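You operate a simulated robot arm through the tools that you are given. There is no shell and no other tool.

The job below is to be done with a simulated robot arm. You get a single attempt, and the scene is never put back.

JOB
Set the air meter to the figure on the green test gas can.
Fine: green plug in the check port, can valve well open, turn the span knob till the display fits; valve shut before the plug goes back.

Only the result counts: the job must be done as asked and must still hold three seconds after the hand-in. Knocking over, shifting, dropping, spilling or breaking anything else fails it.

ROBOT AND FRAMES
A 7-joint arm with a two-finger parallel gripper, fixed in place. Base frame: the origin is on the floor under the middle of its stand, x ahead of it, y to its left, z up; the work surface is at about z = 850. Lengths are in mm, angles in rad, forces in N, time in s.
It reaches about 964 mm from its shoulder. Its first joint turns from -2.897 to 2.897 rad. Payload 1.57 kg.
The tool frame sits at the grasp point between the pads (the TCP): z along the fingers, y along the line on which they close. The tips reach 30 mm beyond it. The gripper opens to 110 mm. The fingers are 24 mm wide and 12 mm thick; the gripper's body (48 by 112 mm) begins 78 mm behind the TCP.
Orientation is that of the tool frame in the base frame, as a unit quaternion [x, y, z, w]. With the fingers straight down and closing along the base's y, the tool's x points along the base's -x, its y along +y and its z along -z.

CONTROLS
- The arm moves only by the tool nudge_tool. Its argument "targets" is a list of rows, each a list of 7 numbers: the opening, from 0 (shut) to 1 (fully open), then the shift along the base's x, y, z in mm, then the turn, a rotation vector about the base's x, y, z in rad. In form: [[hand, dx, dy, dz, wx, wy, wz], ...]. A call has 1 to 20 rows; each row shifts and turns the commanded pose from where the row before left it. Each row takes 0.2 s and may step no farther than 50 mm and 0.15 rad from the row before; otherwise, or with a gripper value out of range, the whole call is refused. A pose out of reach is approached as far as the arm can. The call stops where the force on the tool passes 40 N (or 10 N more than at its start, if that is more) or the arm is blocked; 0.2 s more then pass. The fingers move at their own pace (about 108 mm/s each) and stop on an object; they squeeze with about 37 N. The grip force told is the motor's: it shows also when the fingers shut on nothing. Time passes only in rows, and 0.2 s behind the last, so rows that do not move let the fingers close. It gives the time, the measured TCP pose, the force on the tool (base axes), the opening and the grip force at its end, in the units of the frame above (readings bear some noise), with the torque about the TCP (base axes, N m) and any sound that the robot's microphone picked up, and new pictures: "pictures" is both (left out), scene, wrist or none.
- Cameras (640 x 400 px; columns grow to the right, rows downward): "scene" is fixed at [399.6, -649.4, 1797.2]; the picture's right is [0.87, 0.50, 0.00], its down [0.46, -0.80, -0.40] and it looks along [-0.20, 0.34, -0.92] (base axes); focal length 322 px, centre (320, 200). "wrist" rides on the gripper at [70, 16, -141] in the tool frame; the picture's right is [-0.23, 0.97, 0.00], its down [-0.86, -0.20, -0.48] and it looks along [-0.47, -0.11, 0.88] (tool axes); focal length 222 px, centre (320, 200). There is no depth. A picture from a camera that has moved, and an enlarged one, comes with that camera's place and axes in the base frame and with its lens.
- raise_lower(by): slides the trunk up (or, below 0, down) by that many mm; the arm rides with it, the base frame stays. It gives what a move gives, with no picture.
- enlarge(camera, box): a new picture of the part [left, top, right, bottom] of that camera's present view, enlarged. The clock stands still meanwhile.
- job_done(): hands the job in; it is judged then, once.

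Places have to be worked out from the pictures, the camera data and where the tool is seen. Open the gripper and draw the arm clear of the work before you hand the job in, unless the task says otherwise.

The tools are called as name(argument=value, ...) on one line, values as JSON. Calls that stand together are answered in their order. nudge_tool: Moves the arm, as the interface text tells. Its arguments: {"type":"object","properties":{"targets":{"type":"array"},"pictures":{"type":"string","enum":["both","scene","wrist","none"]}},"required":["targets"]} The other tools are called the same way: raise_lower (by) moves the trunk up or down; enlarge (camera, box) takes an enlarged picture of a part of a camera's view; job_done () hands the job in.

At the start:

```text
time_s: 0.0
tcp_pos: [288.0, -409.9, 1447.2]
tcp_rot: [0.0, 1.0, 0.0, 0.0]
contact_force: [0.1, -0.2, 0.3]
moment: [-0.02, 0.0, -0.02]
width: 109.8
grasp_force: 0.1
trunk travel left (down, up): [-575.0, 35.0]
```

scene: 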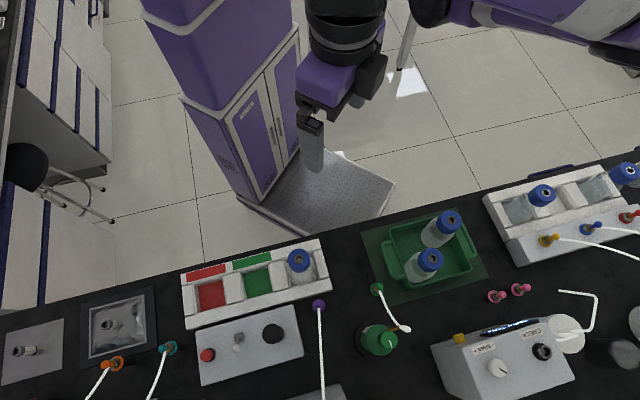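
wrist: 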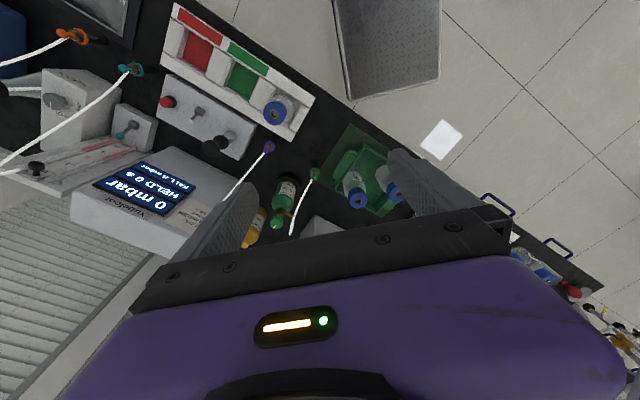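

I'll begin by looking closer at the work area: the green can, the green plug with its hose, and the box labelled CHECK.

enlarge(camera="scene", box=[340, 260, 600, 400])

enlarge(camera="scene", box=[340, 270, 440, 370])

enlarge(camera="wrist", box=[220, 130, 420, 260])

```text
2.46 times, centred on (470, 330) of scene
camera zoom: at [399.6, -649.4, 1797.2], right [0.87, 0.5, 0.0], down [0.46, -0.8, -0.4], along [-0.2, 0.34, -0.92], focal length 794 px, centre (-49, -120)
```

zoom: 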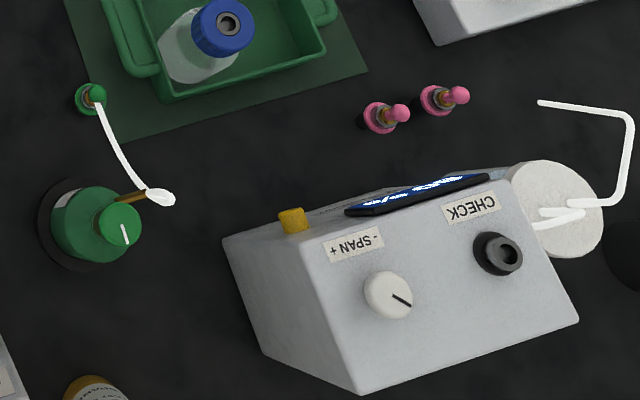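

```text
4.00 times, centred on (390, 320) of scene
camera zoom: at [399.6, -649.4, 1797.2], right [0.87, 0.5, 0.0], down [0.46, -0.8, -0.4], along [-0.2, 0.34, -0.92], focal length 1290 px, centre (40, -280)
```

zoom: 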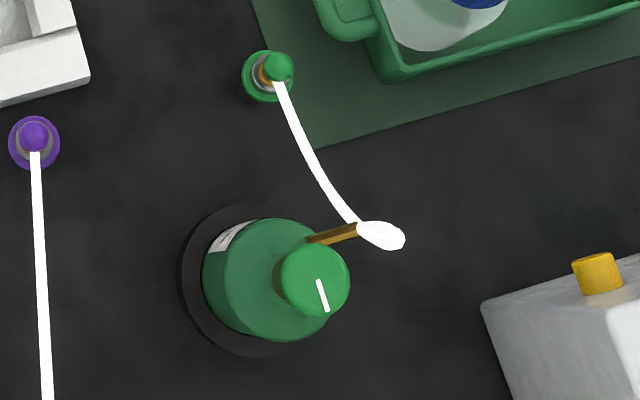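

```text
3.08 times, centred on (320, 195) of wrist
camera zoom: at [218.1, -394.1, 1587.5], right [0.23, 0.97, 0.0], down [0.86, -0.2, 0.48], along [0.47, -0.11, -0.88], focal length 684 px, centre (320, 215)
```

zoom: 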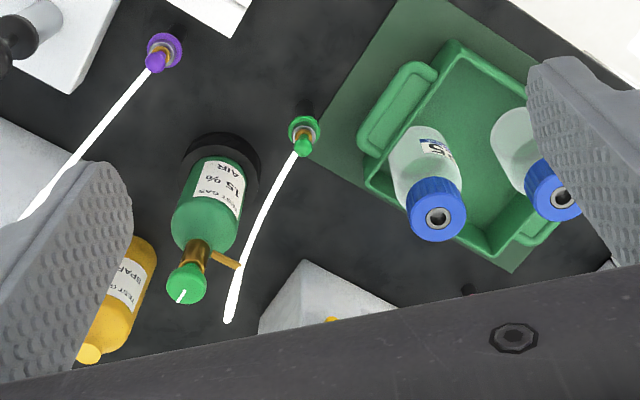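

I'll read the label on the green can and the display on the check box more closely.

enlarge(camera="wrist", box=[260, 170, 320, 230])

enlarge(camera="scene", box=[470, 300, 590, 390])

enlarge(camera="scene", box=[170, 230, 350, 400])

enlarge(camera="wrist", box=[0, 50, 260, 250])

```text
6.67 times, centred on (290, 200) of wrist
camera zoom: at [218.1, -394.1, 1587.5], right [0.23, 0.97, 0.0], down [0.86, -0.2, 0.48], along [0.47, -0.11, -0.88], focal length 1481 px, centre (520, 200)
```

zoom: 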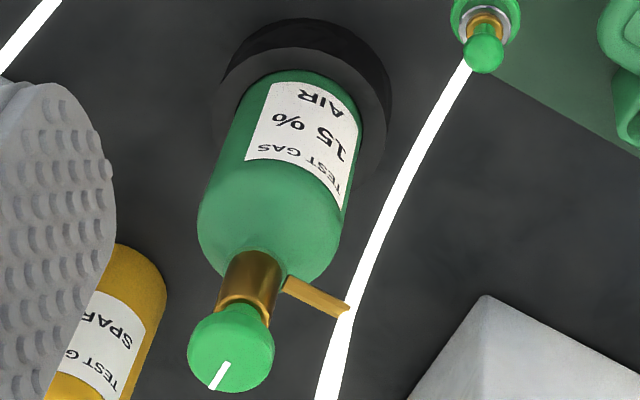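

```text
4.44 times, centred on (530, 345) of scene
camera zoom: at [399.6, -649.4, 1797.2], right [0.87, 0.5, 0.0], down [0.46, -0.8, -0.4], along [-0.2, 0.34, -0.92], focal length 1433 px, centre (-613, -444)
```

zoom: 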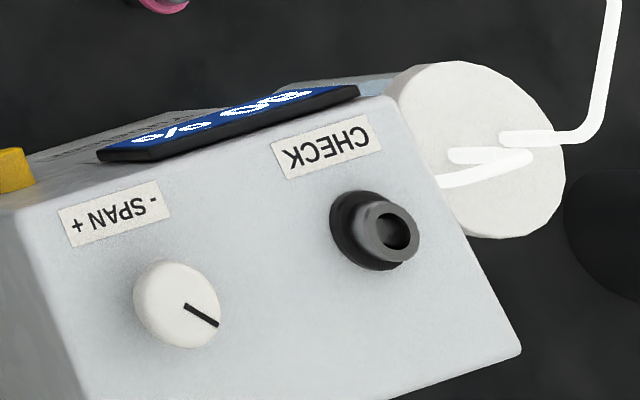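

```text
2.35 times, centred on (260, 315) of scene
camera zoom: at [399.6, -649.4, 1797.2], right [0.87, 0.5, 0.0], down [0.46, -0.8, -0.4], along [-0.2, 0.34, -0.92], focal length 759 px, centre (461, -71)
```

zoom: 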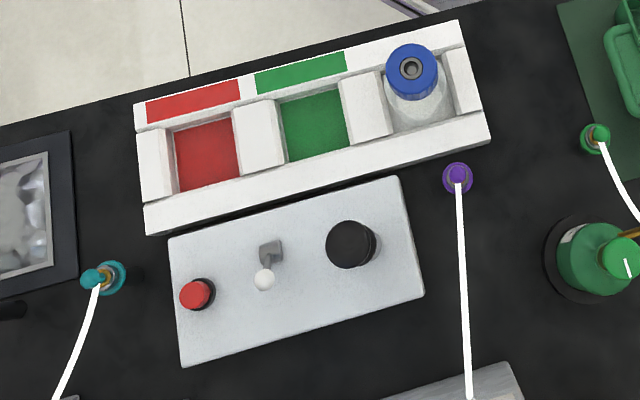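

```text
2.00 times, centred on (130, 150) of wrist
camera zoom: at [218.1, -394.1, 1587.5], right [0.23, 0.97, 0.0], down [0.86, -0.2, 0.48], along [0.47, -0.11, -0.88], focal length 444 px, centre (700, 300)
```

zoom: 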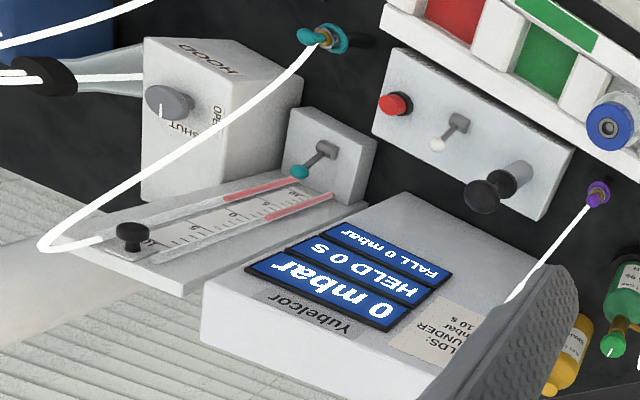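

The green can reads "TEST GAS 15 % AIR", and the box with the CHECK port, SPAN knob and display is the meter, at about (800, -450). The bench runs at about 41° to the base axes, so I turn the hand about -0.85 rad about z to line up with it, and move out high above the bench for a better look.

nudge_tool(targets=[[1, 20, 0, 0, 0, 0, -0.14], [1, 30, 0, 0, 0, 0, -0.14], [1, 30, 0, 0, 0, 0, -0.14], [1, 30, 0, 0, 0, 0, -0.14], [1, 30, 0, 0, 0, 0, -0.14], [1, 30, 0, 0, 0, 0, -0.14], [1, 0, 0, 0, 0, 0, 0]], pictures="both")

```text
time_s: 1.6
tcp_pos: [458.6, -408.0, 1447.6]
tcp_rot: [0.408, 0.913, 0.0, 0.001]
contact_force: [0.5, 0.1, 0.9]
moment: [-0.01, 0.0, 0.0]
width: 109.6
grasp_force: 0.1
trunk travel left (down, up): [-575.0, 35.0]
camera wrist: at [423.2, -346.4, 1588.9], right [0.88, 0.48, 0.0], down [0.42, -0.77, 0.48], along [0.23, -0.42, -0.88], focal length 222 px, centre (320, 200)
```

scene: 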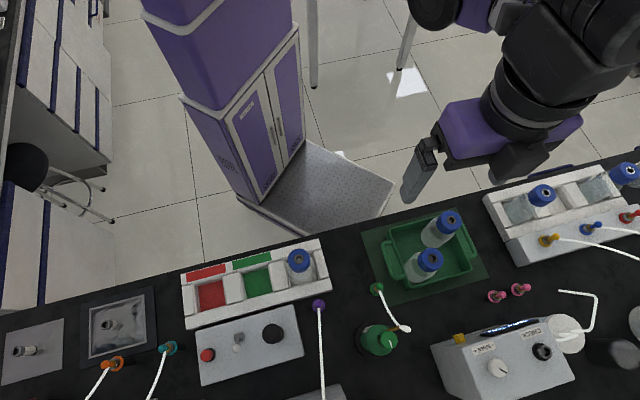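
wrist: 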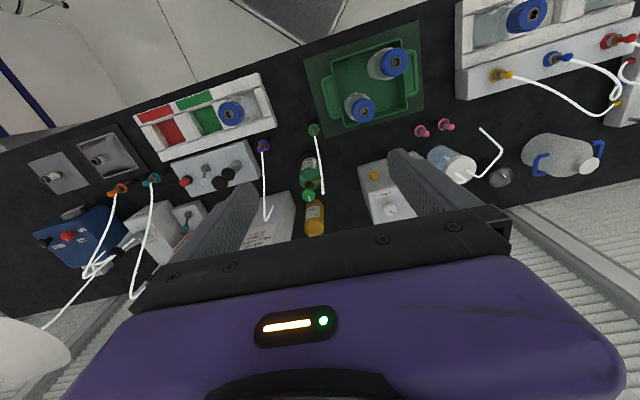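

The hand is now aligned with the bench. I enlarge the meter and can in the wrist view.

enlarge(camera="wrist", box=[280, 110, 440, 240])

enlarge(camera="wrist", box=[355, 150, 425, 225])

```text
3.08 times, centred on (360, 175) of wrist
camera zoom: at [423.2, -346.4, 1588.9], right [0.88, 0.48, 0.0], down [0.42, -0.77, 0.48], along [0.23, -0.42, -0.88], focal length 684 px, centre (197, 277)
```

zoom: 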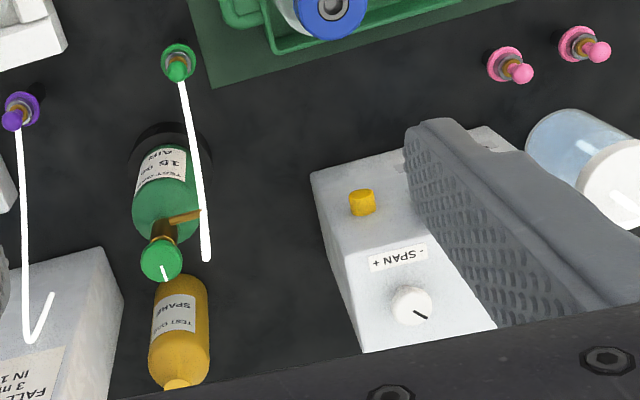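

```text
5.33 times, centred on (390, 188) of wrist
camera zoom: at [423.2, -346.4, 1588.9], right [0.88, 0.48, 0.0], down [0.42, -0.77, 0.48], along [0.23, -0.42, -0.88], focal length 1185 px, centre (-53, 267)
```

zoom: 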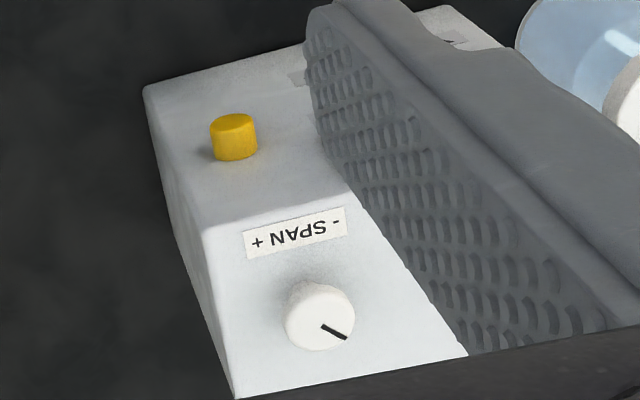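

The picture's "up" points toward the robot, so the text reads upright from the robot's side: "- SPAN +", with the sloped display in front and the knob and port on top. I lower the trunk for closer views and better reach.

raise_lower(by=-200)

```text
time_s: 3.8
tcp_pos: [456.4, -409.0, 1247.8]
tcp_rot: [0.407, 0.913, 0.0, 0.0]
contact_force: [0.0, -0.2, 0.1]
moment: [-0.01, -0.01, 0.03]
width: 110.1
grasp_force: 0.0
trunk travel left (down, up): [-375.0, 235.0]
```

Now I move the hand out toward the meter, staying high at about z = 1250, to see its top and display.

nudge_tool(targets=[[1, 42, 8, 0, 0, 0, 0], [1, 42, 8, 0, 0, 0, 0], [1, 42, 8, 0, 0, 0, 0], [1, 42, 8, 0, 0, 0, 0], [1, 42, 8, 0, 0, 0, 0], [1, 42, 8, 0, 0, 0, 0], [1, 0, 0, 0, 0, 0, 0]], pictures="both")

```text
time_s: 5.4
tcp_pos: [710.0, -361.3, 1248.5]
tcp_rot: [0.408, 0.913, 0.0, 0.001]
contact_force: [-0.4, 0.4, 0.9]
moment: [-0.02, -0.04, -0.01]
width: 110.2
grasp_force: 0.2
trunk travel left (down, up): [-375.0, 235.0]
camera wrist: at [675.2, -298.8, 1390.2], right [0.88, 0.48, 0.0], down [0.42, -0.77, 0.48], along [0.23, -0.42, -0.88], focal length 222 px, centre (320, 200)
```

scene: 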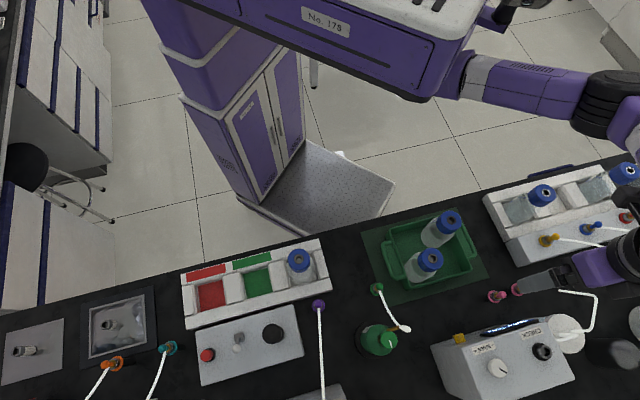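
wrist: 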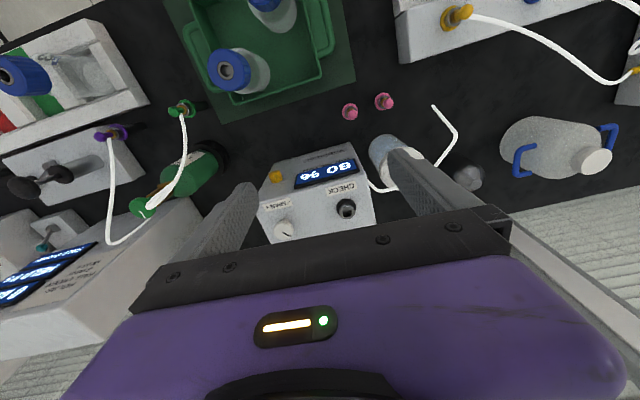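

enlarge(camera="wrist", box=[240, 130, 400, 250])

enlarge(camera="wrist", box=[90, 60, 250, 220])

enlarge(camera="scene", box=[420, 0, 640, 140])

```text
3.33 times, centred on (320, 190) of wrist
camera zoom: at [675.2, -298.8, 1390.2], right [0.88, 0.48, 0.0], down [0.42, -0.77, 0.48], along [0.23, -0.42, -0.88], focal length 740 px, centre (320, 233)
```

zoom: 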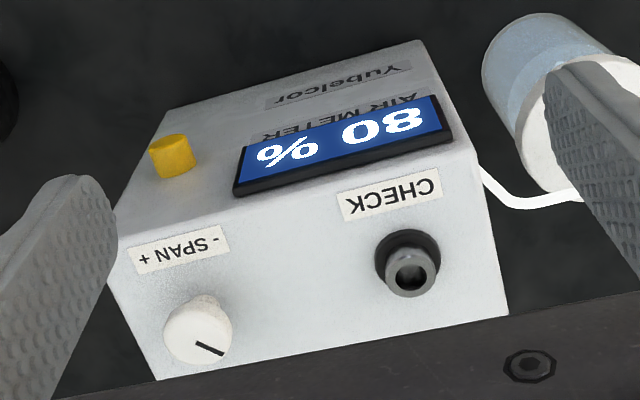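

```text
2.50 times, centred on (170, 140) of wrist
camera zoom: at [675.2, -298.8, 1390.2], right [0.88, 0.48, 0.0], down [0.42, -0.77, 0.48], along [0.23, -0.42, -0.88], focal length 555 px, centre (695, 350)
```

zoom: 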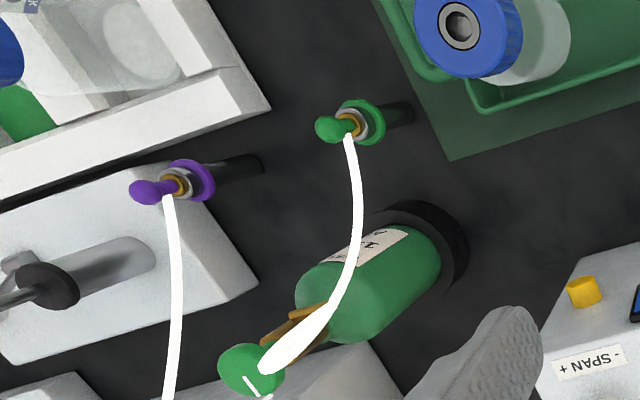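

```text
2.86 times, centred on (530, 70) of scene
camera zoom: at [399.6, -649.4, 1797.2], right [0.87, 0.5, 0.0], down [0.46, -0.8, -0.4], along [-0.2, 0.34, -0.92], focal length 921 px, centre (-280, 571)
```

zoom: 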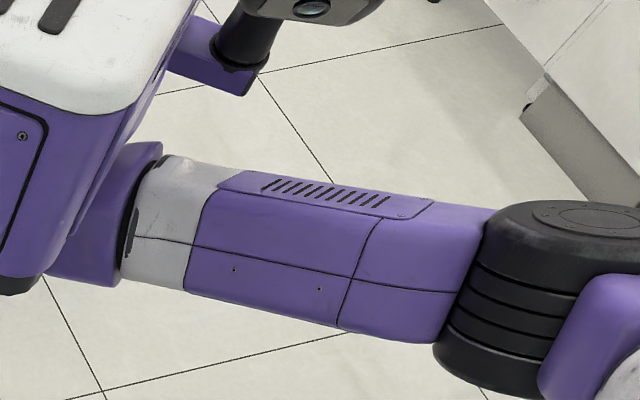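

From the two views I triangulate these points: check port tip about (804, -443, 1084), span knob top about (729, -520, 1092), can valve knob top about (520, -581, 1092), green plug handle about (468, -470, 965). The display reads 80 %. I move above the green plug for a closer look.

nudge_tool(targets=[[0.6, -35, -15, 0, 0, 0, 0], [0.6, -35, -15, -10, 0, 0, 0], [0.6, -35, -15, -20, 0, 0, 0], [0.6, -35, -16, -20, 0, 0, 0], [0.6, -35, -16, -20, 0, 0, 0], [0.6, -35, -16, -20, 0, 0, 0], [0.6, -32, -16, -10, 0, 0, 0], [0.6, 0, 0, 0, 0, 0, 0]], pictures="both")

```text
time_s: 7.2
tcp_pos: [467.4, -473.4, 1150.8]
tcp_rot: [0.407, 0.913, -0.001, -0.001]
contact_force: [-0.1, 0.7, -0.1]
moment: [0.01, -0.03, -0.03]
width: 66.0
grasp_force: 0.0
trunk travel left (down, up): [-375.0, 235.0]
camera wrist: at [432.4, -409.2, 1290.1], right [0.88, 0.48, 0.0], down [0.42, -0.77, 0.48], along [0.23, -0.42, -0.88], focal length 222 px, centre (320, 200)
```

scene: 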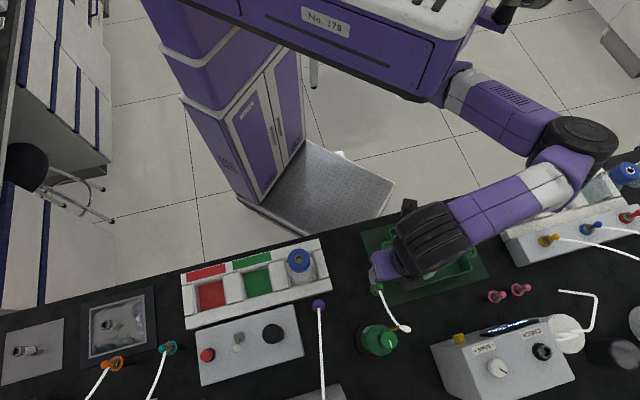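
wrist: 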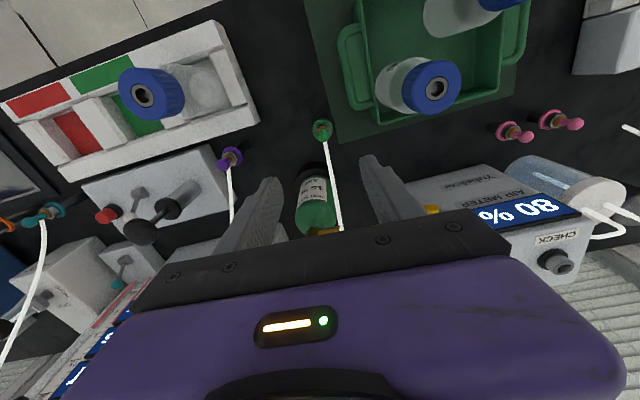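

The hand is right above the plug. I zoom in on plug and hose, and on the can valve.

enlarge(camera="wrist", box=[280, 100, 376, 160])

enlarge(camera="wrist", box=[250, 100, 410, 240])

enlarge(camera="scene", box=[350, 180, 450, 370])

```text
6.67 times, centred on (328, 130) of wrist
camera zoom: at [432.4, -409.2, 1290.1], right [0.88, 0.48, 0.0], down [0.42, -0.77, 0.48], along [0.23, -0.42, -0.88], focal length 1481 px, centre (267, 667)
```

zoom: 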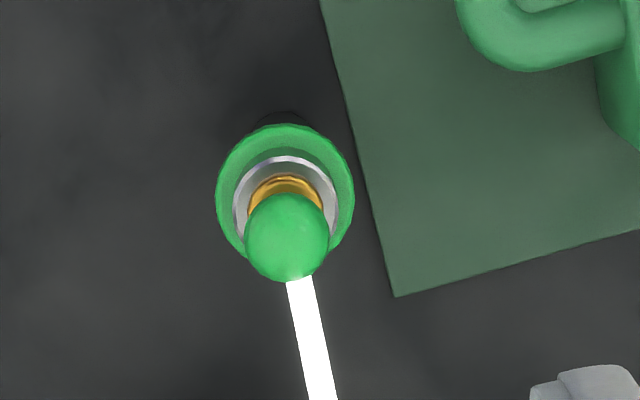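

```text
2.86 times, centred on (330, 170) of wrist
camera zoom: at [432.4, -409.2, 1290.1], right [0.88, 0.48, 0.0], down [0.42, -0.77, 0.48], along [0.23, -0.42, -0.88], focal length 635 px, centre (291, 286)
```

zoom: 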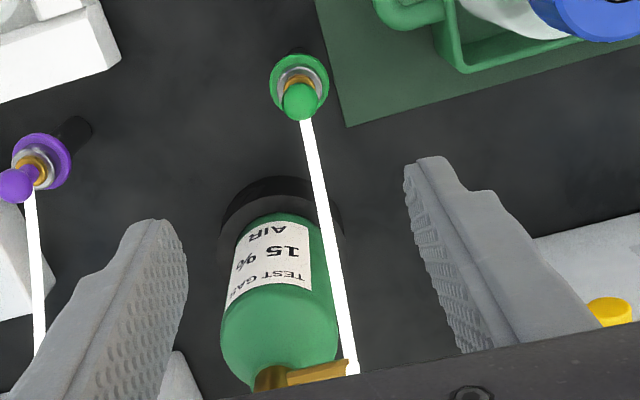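

```text
2.11 times, centred on (400, 275) of scene
camera zoom: at [399.6, -649.4, 1797.2], right [0.87, 0.5, 0.0], down [0.46, -0.8, -0.4], along [-0.2, 0.34, -0.92], focal length 679 px, centre (152, 42)
```

zoom: 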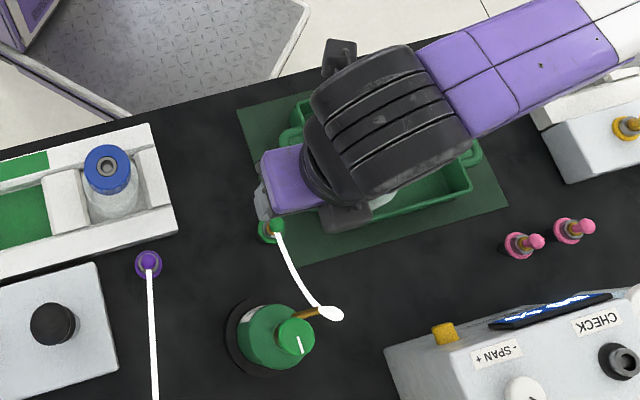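

enlarge(camera="wrist", box=[484, 95, 596, 165])

enlarge(camera="wrist", box=[440, 150, 640, 290])

```text
5.71 times, centred on (540, 130) of wrist
camera zoom: at [432.4, -409.2, 1290.1], right [0.88, 0.48, 0.0], down [0.42, -0.77, 0.48], along [0.23, -0.42, -0.88], focal length 1269 px, centre (-937, 600)
```

zoom: 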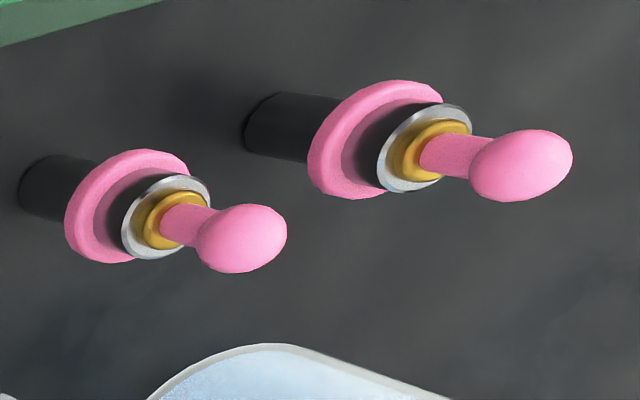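

```text
2.86 times, centred on (540, 220) of wrist
camera zoom: at [432.4, -409.2, 1290.1], right [0.88, 0.48, 0.0], down [0.42, -0.77, 0.48], along [0.23, -0.42, -0.88], focal length 635 px, centre (-309, 143)
```

zoom: 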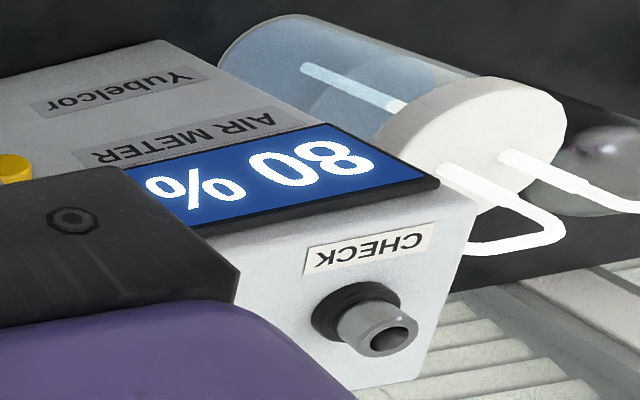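

The plug is a ~18 mm ball grip on a short neck above a brass and steel collar, with the axis at about (471.5, -471). The hose leaves it away from the robot, so closing along the bench edge straddles it safely. I go down part of the way for a closer check.

nudge_tool(targets=[[0.5, 4, 2, -30, 0, 0, 0], [0.5, 0, 0, -40, 0, 0, 0], [0.5, 0, 0, -40, 0, 0, 0], [0.5, 0, 0, 0, 0, 0, 0]], pictures="both")

enlarge(camera="wrist", box=[250, 90, 410, 220])

```text
time_s: 8.2
tcp_pos: [471.5, -466.8, 1038.8]
tcp_rot: [0.408, 0.913, 0.0, 0.0]
contact_force: [0.7, -0.3, 0.0]
moment: [0.02, -0.02, 0.02]
width: 55.0
grasp_force: 0.1
trunk travel left (down, up): [-375.0, 235.0]
camera wrist: at [437.3, -404.3, 1180.2], right [0.88, 0.48, 0.0], down [0.42, -0.77, 0.48], along [0.23, -0.42, -0.88], focal length 222 px, centre (320, 200)
```

scene: 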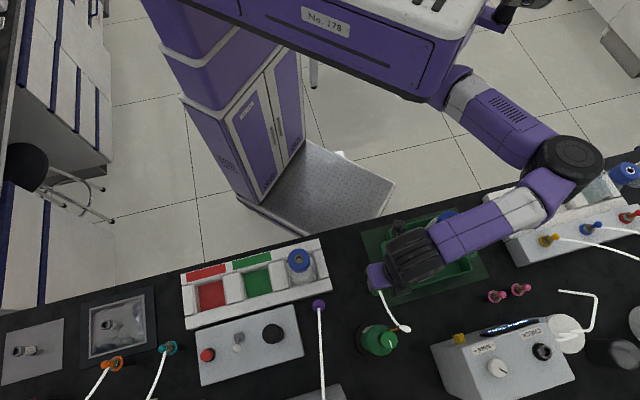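
wrist: 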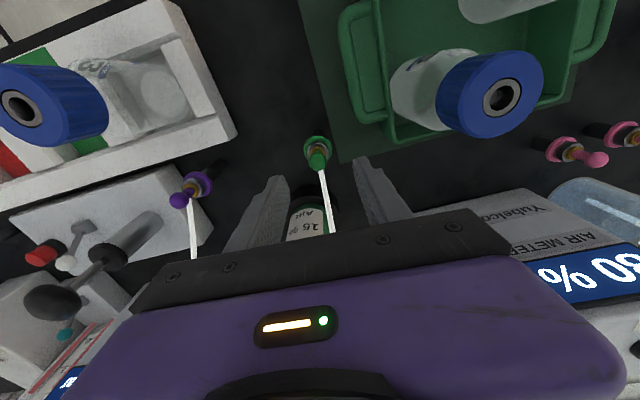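

```text
3.08 times, centred on (330, 155) of wrist
camera zoom: at [437.3, -404.3, 1180.2], right [0.88, 0.48, 0.0], down [0.42, -0.77, 0.48], along [0.23, -0.42, -0.88], focal length 684 px, centre (289, 338)
```

zoom: 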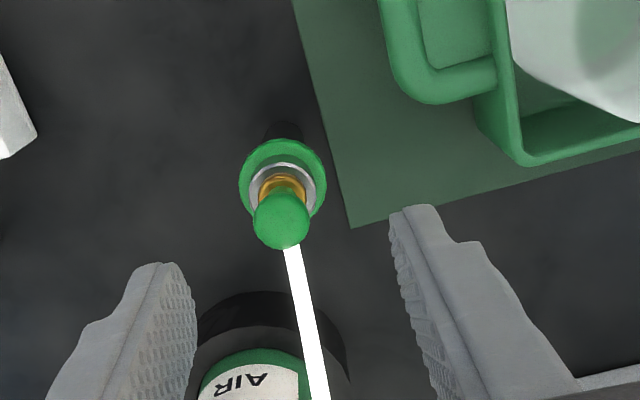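

The ball sits about 1.5–3 mm off the tool axis, with its centre near (470.5, -471.3, 962). I correct for that, descend to about z = 976 so the tips stay above the steel ring, and close on the ball.

nudge_tool(targets=[[0.45, -1.5, -2.4, -20, 0, 0, 0], [0.45, 0, 0, -20, 0, 0, 0], [0.45, 0, 0, -21, 0, 0, 0], [0.45, 0, 0, 0, 0, 0, 0]], pictures="wrist")

enlarge(camera="wrist", box=[250, 110, 410, 240])

```text
time_s: 9.2
tcp_pos: [471.3, -471.5, 977.2]
tcp_rot: [0.408, 0.913, 0.0, 0.0]
contact_force: [0.3, 0.2, 0.3]
moment: [-0.02, 0.06, 0.02]
width: 49.7
grasp_force: 0.1
trunk travel left (down, up): [-375.0, 235.0]
camera wrist: at [436.5, -408.4, 1117.8], right [0.88, 0.48, 0.0], down [0.42, -0.77, 0.48], along [0.23, -0.42, -0.88], focal length 222 px, centre (320, 200)
```

wrist: 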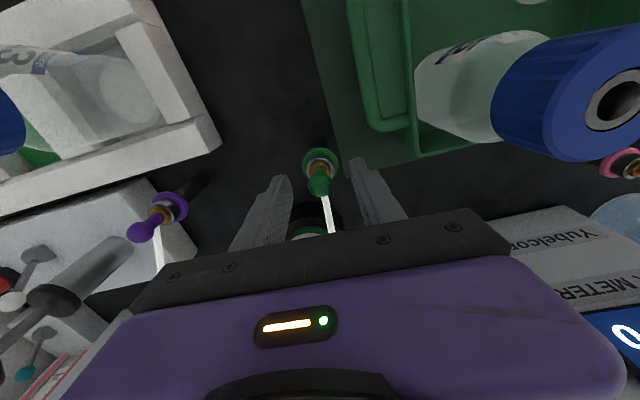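

```text
3.08 times, centred on (330, 175) of wrist
camera zoom: at [436.5, -408.4, 1117.8], right [0.88, 0.48, 0.0], down [0.42, -0.77, 0.48], along [0.23, -0.42, -0.88], focal length 684 px, centre (289, 277)
```

zoom: 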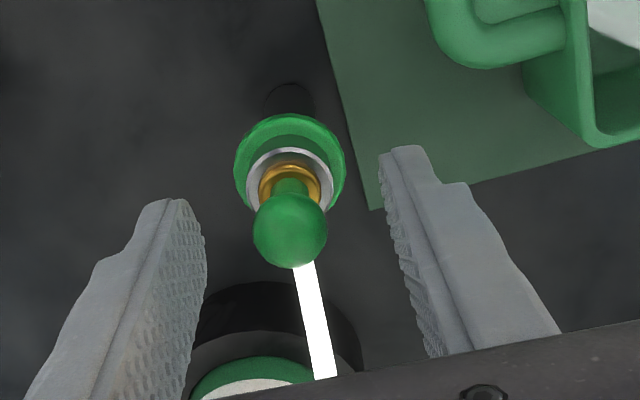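

The ball is on the tool axis, about 15 mm below the TCP, between the pads. I close the gripper.

nudge_tool(targets=[[0, 0, 0, 0, 0, 0, 0], [0, 0, 0, 0, 0, 0, 0], [0, 0, 0, 0, 0, 0, 0]], pictures="wrist")

enlarge(camera="wrist", box=[250, 110, 410, 240])

```text
time_s: 10.0
tcp_pos: [471.6, -471.4, 979.3]
tcp_rot: [0.408, 0.913, 0.0, -0.001]
contact_force: [-0.7, -0.9, 0.1]
moment: [-0.04, 0.02, 0.0]
width: 17.2
grasp_force: 32.4
trunk travel left (down, up): [-375.0, 235.0]
camera wrist: at [436.5, -408.4, 1118.0], right [0.88, 0.48, 0.0], down [0.42, -0.77, 0.48], along [0.23, -0.42, -0.88], focal length 222 px, centre (320, 200)
```

wrist: 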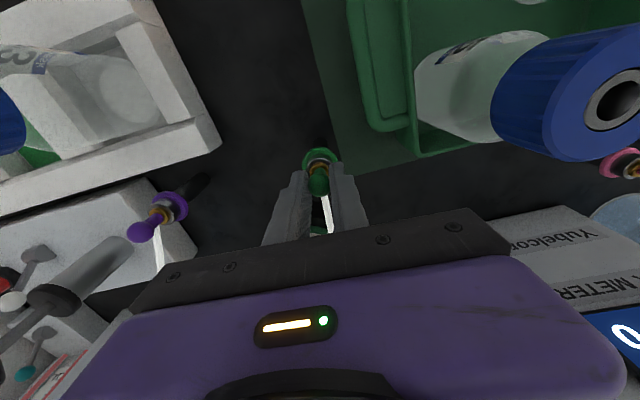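

```text
3.08 times, centred on (330, 175) of wrist
camera zoom: at [436.5, -408.4, 1118.0], right [0.88, 0.48, 0.0], down [0.42, -0.77, 0.48], along [0.23, -0.42, -0.88], focal length 684 px, centre (289, 277)
```

zoom: 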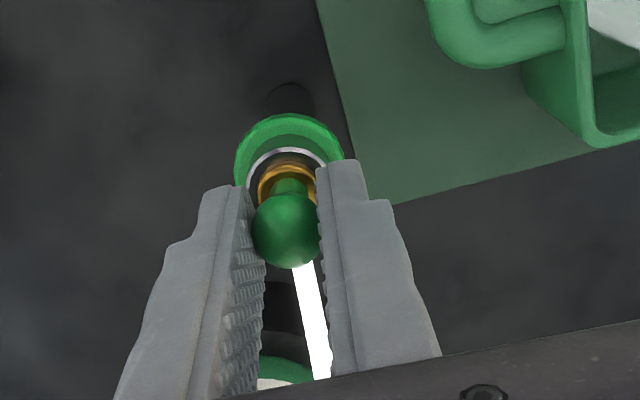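

The ball is gripped (17.2 mm, 32 N). I lift straight up slowly to draw the plug out of its holder.

nudge_tool(targets=[[0, 0, 0, 10, 0, 0, 0], [0, 0, 0, 15, 0, 0, 0], [0, 0, 0, 15, 0, 0, 0], [0, 0, 0, 20, 0, 0, 0], [0, 0, 0, 20, 0, 0, 0], [0, 0, 0, 0, 0, 0, 0]], pictures="both")

enlarge(camera="wrist", box=[250, 110, 410, 240])

enlarge(camera="scene", box=[340, 230, 460, 380])

```text
time_s: 11.4
tcp_pos: [470.6, -472.4, 1058.3]
tcp_rot: [0.407, 0.913, -0.001, 0.0]
contact_force: [0.3, -0.3, -1.3]
moment: [0.02, 0.03, -0.02]
width: 17.4
grasp_force: 32.1
trunk travel left (down, up): [-375.0, 235.0]
camera wrist: at [436.8, -408.7, 1198.4], right [0.88, 0.48, 0.0], down [0.42, -0.77, 0.48], along [0.23, -0.42, -0.88], focal length 222 px, centre (320, 200)
```

scene: 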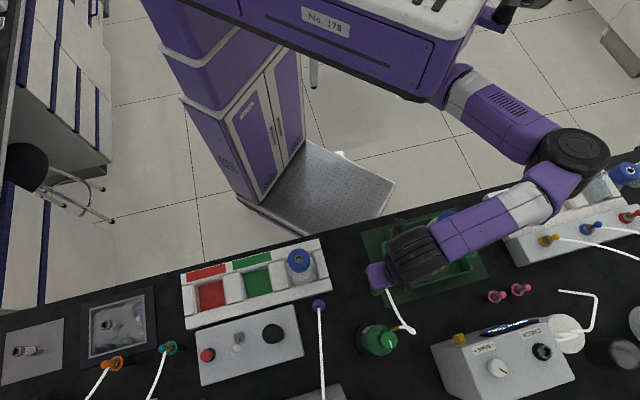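
wrist: 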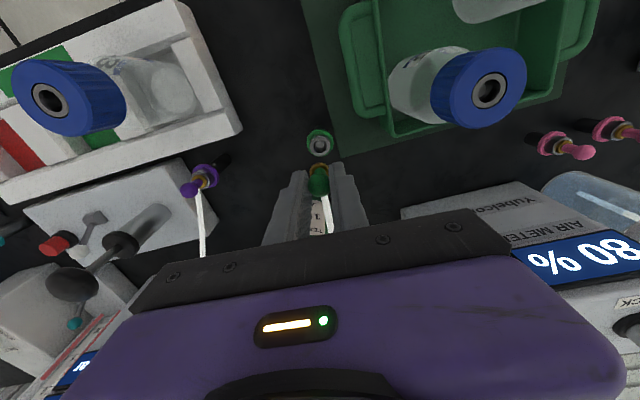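

```text
3.08 times, centred on (330, 175) of wrist
camera zoom: at [436.8, -408.7, 1198.4], right [0.88, 0.48, 0.0], down [0.42, -0.77, 0.48], along [0.23, -0.42, -0.88], focal length 684 px, centre (289, 277)
```

zoom: 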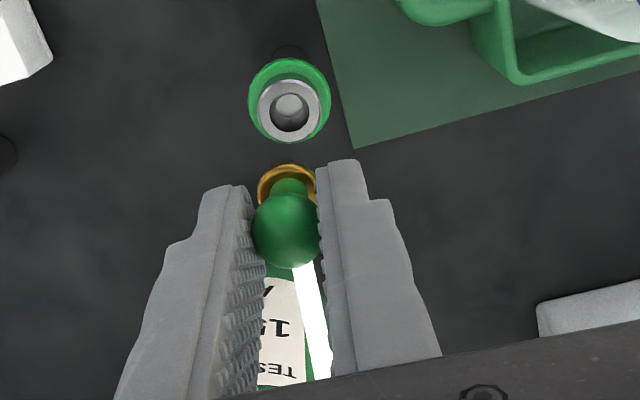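

```text
2.67 times, centred on (400, 305) of scene
camera zoom: at [399.6, -649.4, 1797.2], right [0.87, 0.5, 0.0], down [0.46, -0.8, -0.4], along [-0.2, 0.34, -0.92], focal length 860 px, centre (107, -80)
```

zoom: 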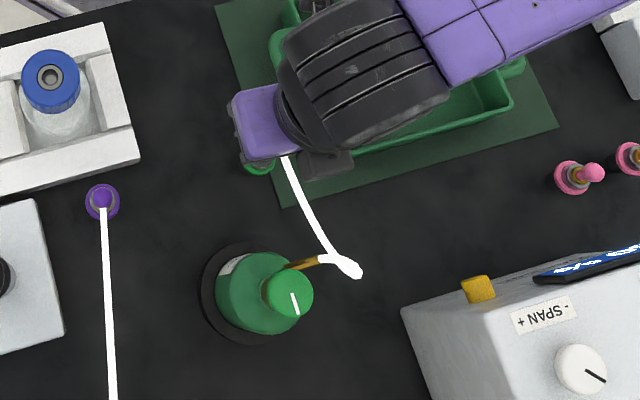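

The plug is out and hangs below the fingers. I raise it to about z = 1200 and carry it over toward the check port.

nudge_tool(targets=[[0, 0, 0, 36, 0, 0, 0], [0, 0, 0, 36, 0, 0, 0], [0, 0, 0, 36, 0, 0, 0], [0, 0, 0, 36, 0, 0, 0], [0, 30, 3, 0, 0, 0, 0], [0, 40, 3, 0, 0, 0, 0], [0, 40, 3, 0, 0, 0, 0], [0, 40, 4, 0, 0, 0, 0], [0, 40, 4, 0, 0, 0, 0], [0, 40, 4, 0, 0, 0, 0], [0, 40, 4, 0, 0, 0, 0], [0, 40, 3, 0, 0, 0, 0], [0, 0, 0, 0, 0, 0, 0]], pictures="both")

enlarge(camera="wrist", box=[240, 100, 400, 230])

enlarge(camera="scene", box=[360, 250, 600, 400])

```text
time_s: 14.2
tcp_pos: [779.5, -444.0, 1200.3]
tcp_rot: [0.407, 0.913, 0.0, 0.0]
contact_force: [0.1, -0.8, 0.0]
moment: [0.0, -0.05, 0.02]
width: 17.3
grasp_force: 31.9
trunk travel left (down, up): [-375.0, 235.0]
camera wrist: at [744.5, -380.5, 1342.0], right [0.88, 0.48, 0.0], down [0.42, -0.77, 0.48], along [0.23, -0.42, -0.88], focal length 222 px, centre (320, 200)
```

scene: 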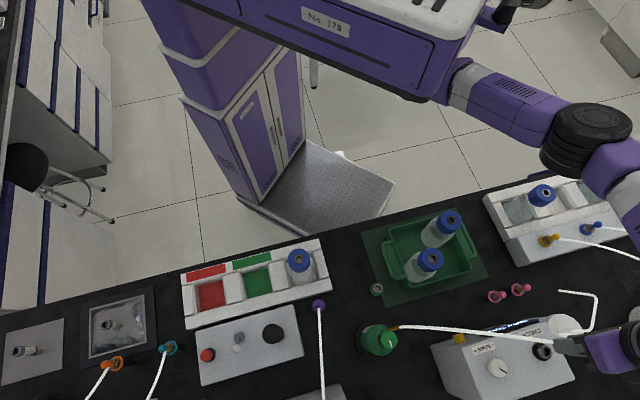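
wrist: 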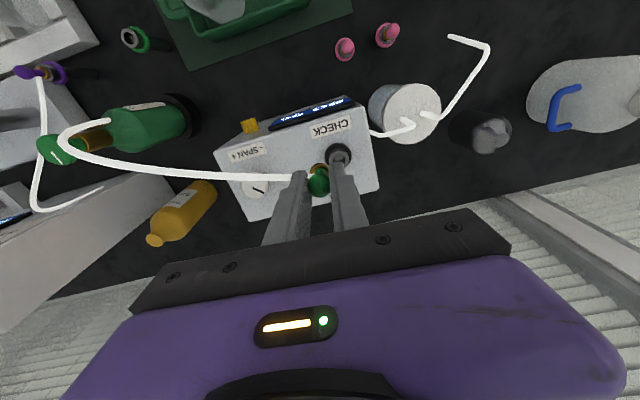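

```text
3.08 times, centred on (320, 165) of wrist
camera zoom: at [744.5, -380.5, 1342.0], right [0.88, 0.48, 0.0], down [0.42, -0.77, 0.48], along [0.23, -0.42, -0.88], focal length 684 px, centre (320, 308)
```

zoom: 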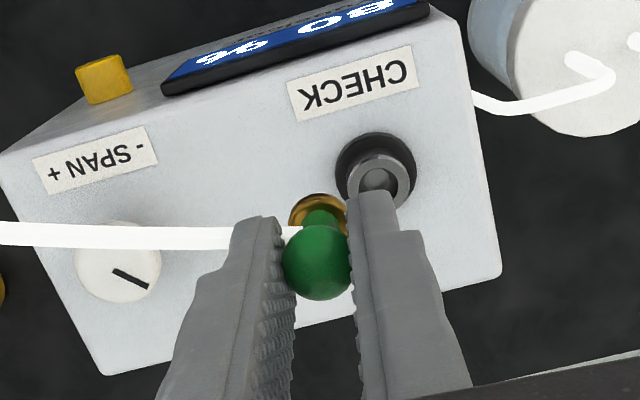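

```text
2.67 times, centred on (480, 325) of scene
camera zoom: at [399.6, -649.4, 1797.2], right [0.87, 0.5, 0.0], down [0.46, -0.8, -0.4], along [-0.2, 0.34, -0.92], focal length 860 px, centre (-107, -133)
```

zoom: 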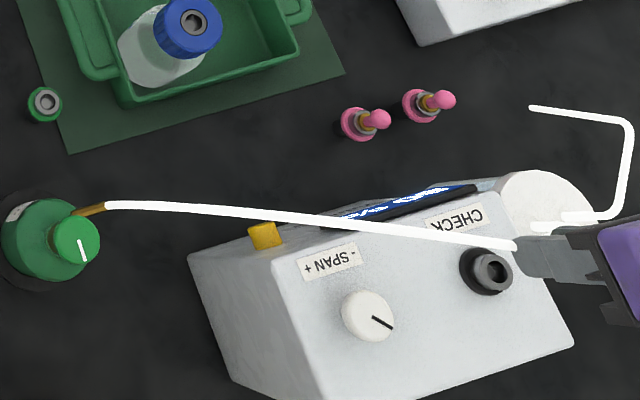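

The hose follows nicely. The port shows about 25 mm further along x, so I shift there at the same height and check the alignment.

nudge_tool(targets=[[0, 13, 0, 0, 0, 0, 0], [0, 12, 0, 0, 0, 0, 0], [0, 0, 0, 0, 0, 0, 0], [0, 0, 0, 0, 0, 0, 0]], pictures="wrist")

enlarge(camera="wrist", box=[240, 100, 400, 230])

enlarge(camera="scene", box=[490, 300, 640, 400])

```text
time_s: 15.2
tcp_pos: [804.6, -443.7, 1201.9]
tcp_rot: [0.408, 0.913, 0.001, -0.001]
contact_force: [0.1, 0.1, -1.0]
moment: [0.02, 0.0, -0.01]
width: 17.1
grasp_force: 32.7
trunk travel left (down, up): [-375.0, 235.0]
camera wrist: at [769.7, -381.1, 1342.0], right [0.88, 0.48, 0.0], down [0.42, -0.77, 0.48], along [0.23, -0.42, -0.88], focal length 222 px, centre (320, 200)
```

wrist: 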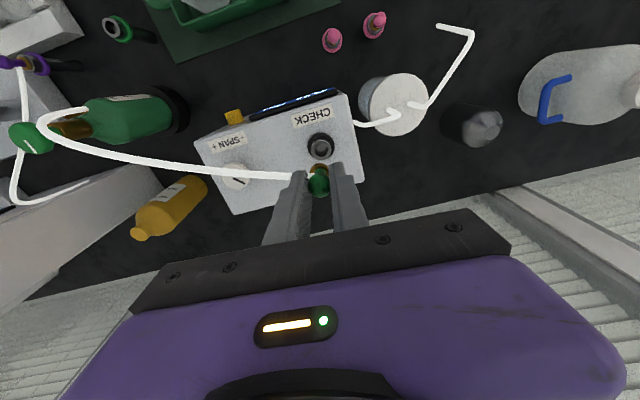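

```text
3.08 times, centred on (320, 165) of wrist
camera zoom: at [769.7, -381.1, 1342.0], right [0.88, 0.48, 0.0], down [0.42, -0.77, 0.48], along [0.23, -0.42, -0.88], focal length 684 px, centre (320, 308)
```

zoom: 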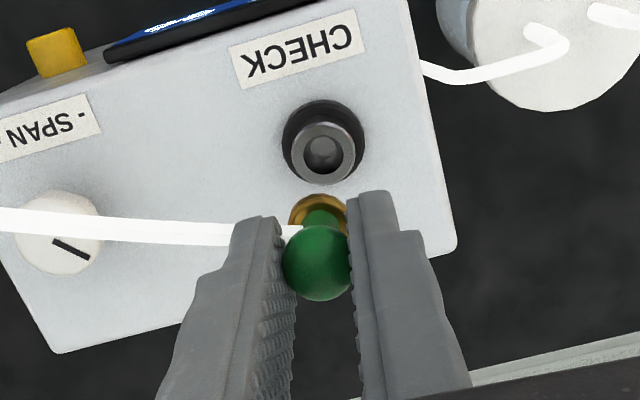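

```text
4.00 times, centred on (565, 350) of scene
camera zoom: at [399.6, -649.4, 1797.2], right [0.87, 0.5, 0.0], down [0.46, -0.8, -0.4], along [-0.2, 0.34, -0.92], focal length 1290 px, centre (-660, -400)
```

zoom: 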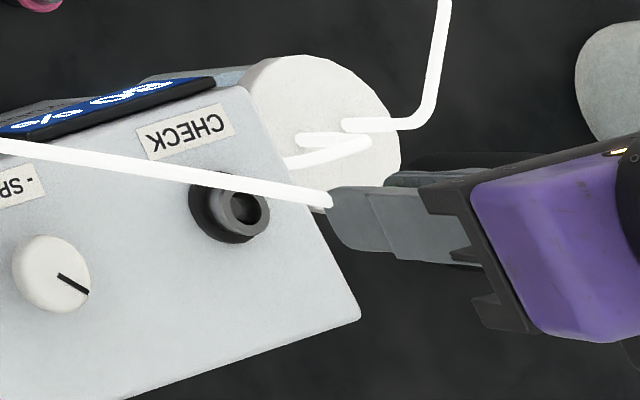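

Port and plug axis are within about 2 mm. To pin down the heights I also take an oblique enlarged view of the now-empty holder.

enlarge(camera="wrist", box=[70, 0, 170, 62])

enlarge(camera="scene", box=[350, 270, 400, 310])

enlarge(camera="wrist", box=[300, 125, 340, 150])

```text
6.40 times, centred on (120, 31) of wrist
camera zoom: at [769.7, -381.1, 1342.0], right [0.88, 0.48, 0.0], down [0.42, -0.77, 0.48], along [0.23, -0.42, -0.88], focal length 1422 px, centre (1600, 1282)
```

zoom: 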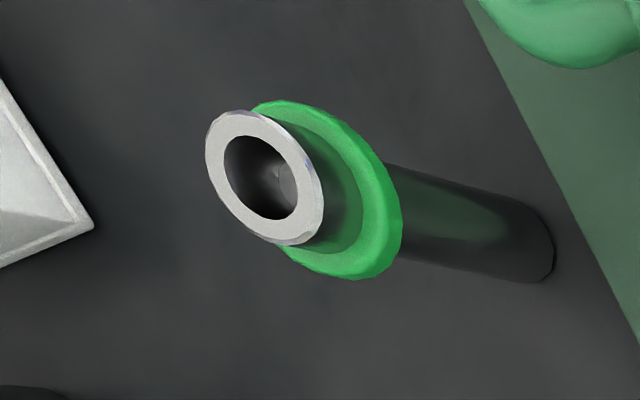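

```text
10.00 times, centred on (375, 290) of scene
camera zoom: at [399.6, -649.4, 1797.2], right [0.87, 0.5, 0.0], down [0.46, -0.8, -0.4], along [-0.2, 0.34, -0.92], focal length 3224 px, centre (-230, -700)
```

zoom: 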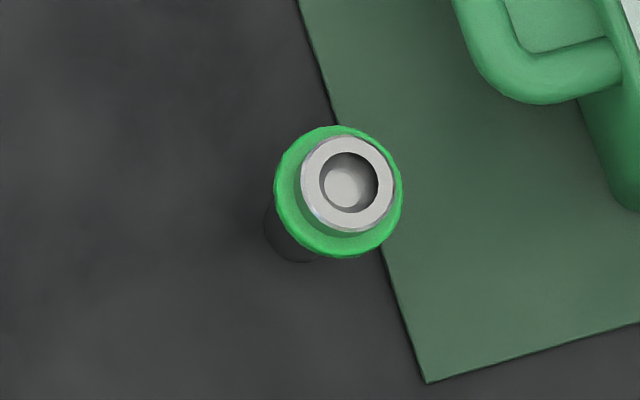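

```text
16.00 times, centred on (320, 138) of wrist
camera zoom: at [769.7, -381.1, 1342.0], right [0.88, 0.48, 0.0], down [0.42, -0.77, 0.48], along [0.23, -0.42, -0.88], focal length 3554 px, centre (320, 1200)
```

zoom: 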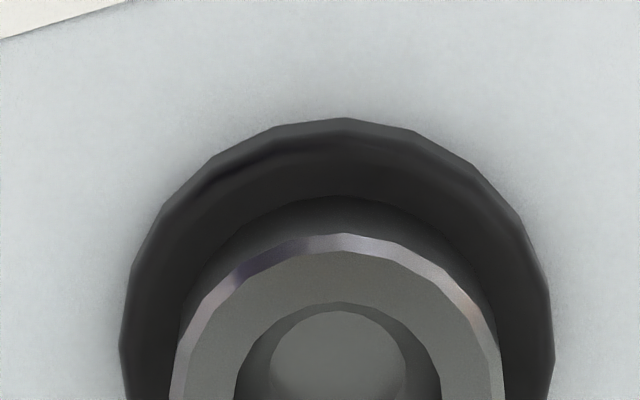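

High zooms give good accuracy: the holder tip comes out at (469.4, -469.4, 933), so the plug axis sits about 2 mm toward the robot from the tool axis. I now measure the port just as carefully with a stereo pair, one view here and one after a known shift.

enlarge(camera="wrist", box=[288, 125, 352, 165])

nudge_tool(targets=[[0, -35, -19, 0, 0, 0, 0], [0, -35, -19, 0, 0, 0, 0], [0, 0, 0, 0, 0, 0, 0], [0, 0, 0, 0, 0, 0, 0]], pictures="wrist")

```text
10.00 times, centred on (320, 145) of wrist
camera zoom: at [769.7, -381.1, 1342.0], right [0.88, 0.48, 0.0], down [0.42, -0.77, 0.48], along [0.23, -0.42, -0.88], focal length 2221 px, centre (320, 750)
```

zoom: 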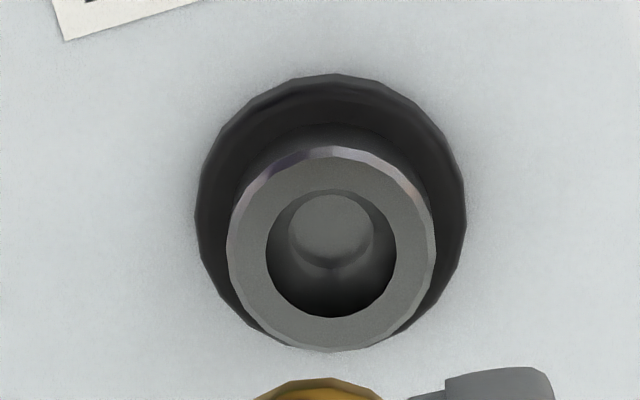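

```text
time_s: 16.2
tcp_pos: [736.2, -483.7, 1199.7]
tcp_rot: [0.408, 0.913, 0.0, 0.0]
contact_force: [0.6, 0.5, -1.5]
moment: [0.01, -0.04, 0.0]
width: 17.3
grasp_force: 31.6
trunk travel left (down, up): [-375.0, 235.0]
camera wrist: at [701.2, -419.4, 1340.7], right [0.88, 0.48, 0.0], down [0.42, -0.77, 0.48], along [0.23, -0.42, -0.88], focal length 222 px, centre (320, 200)
```

wrist: 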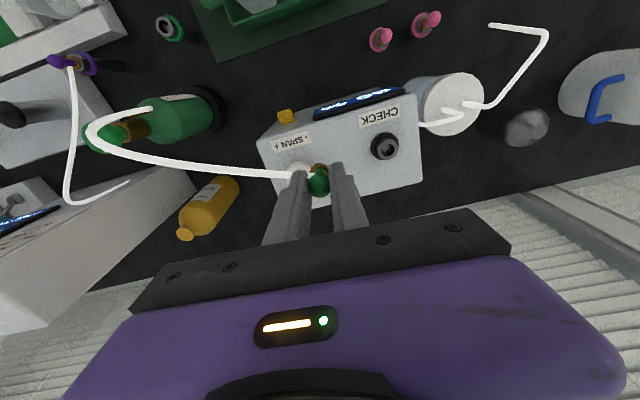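

enlarge(camera="wrist", box=[352, 125, 416, 165])

enlarge(camera="wrist", box=[128, 2, 208, 52])

enlarge(camera="wrist", box=[288, 155, 352, 195])

```text
10.00 times, centred on (384, 145) of wrist
camera zoom: at [701.2, -419.4, 1340.7], right [0.88, 0.48, 0.0], down [0.42, -0.77, 0.48], along [0.23, -0.42, -0.88], focal length 2221 px, centre (-320, 750)
```

zoom: 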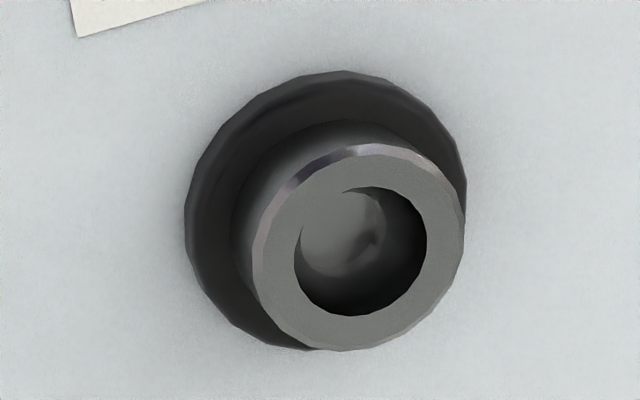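

```text
8.00 times, centred on (168, 27) of wrist
camera zoom: at [701.2, -419.4, 1340.7], right [0.88, 0.48, 0.0], down [0.42, -0.77, 0.48], along [0.23, -0.42, -0.88], focal length 1777 px, centre (1536, 1584)
```

zoom: 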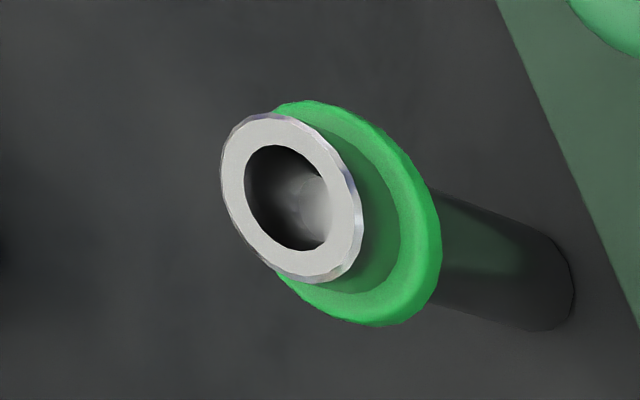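

```text
10.00 times, centred on (320, 175) of wrist
camera zoom: at [701.2, -419.4, 1340.7], right [0.88, 0.48, 0.0], down [0.42, -0.77, 0.48], along [0.23, -0.42, -0.88], focal length 2221 px, centre (320, 450)
```

zoom: 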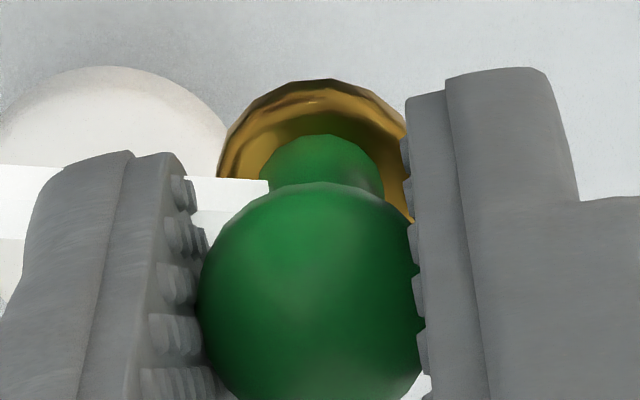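

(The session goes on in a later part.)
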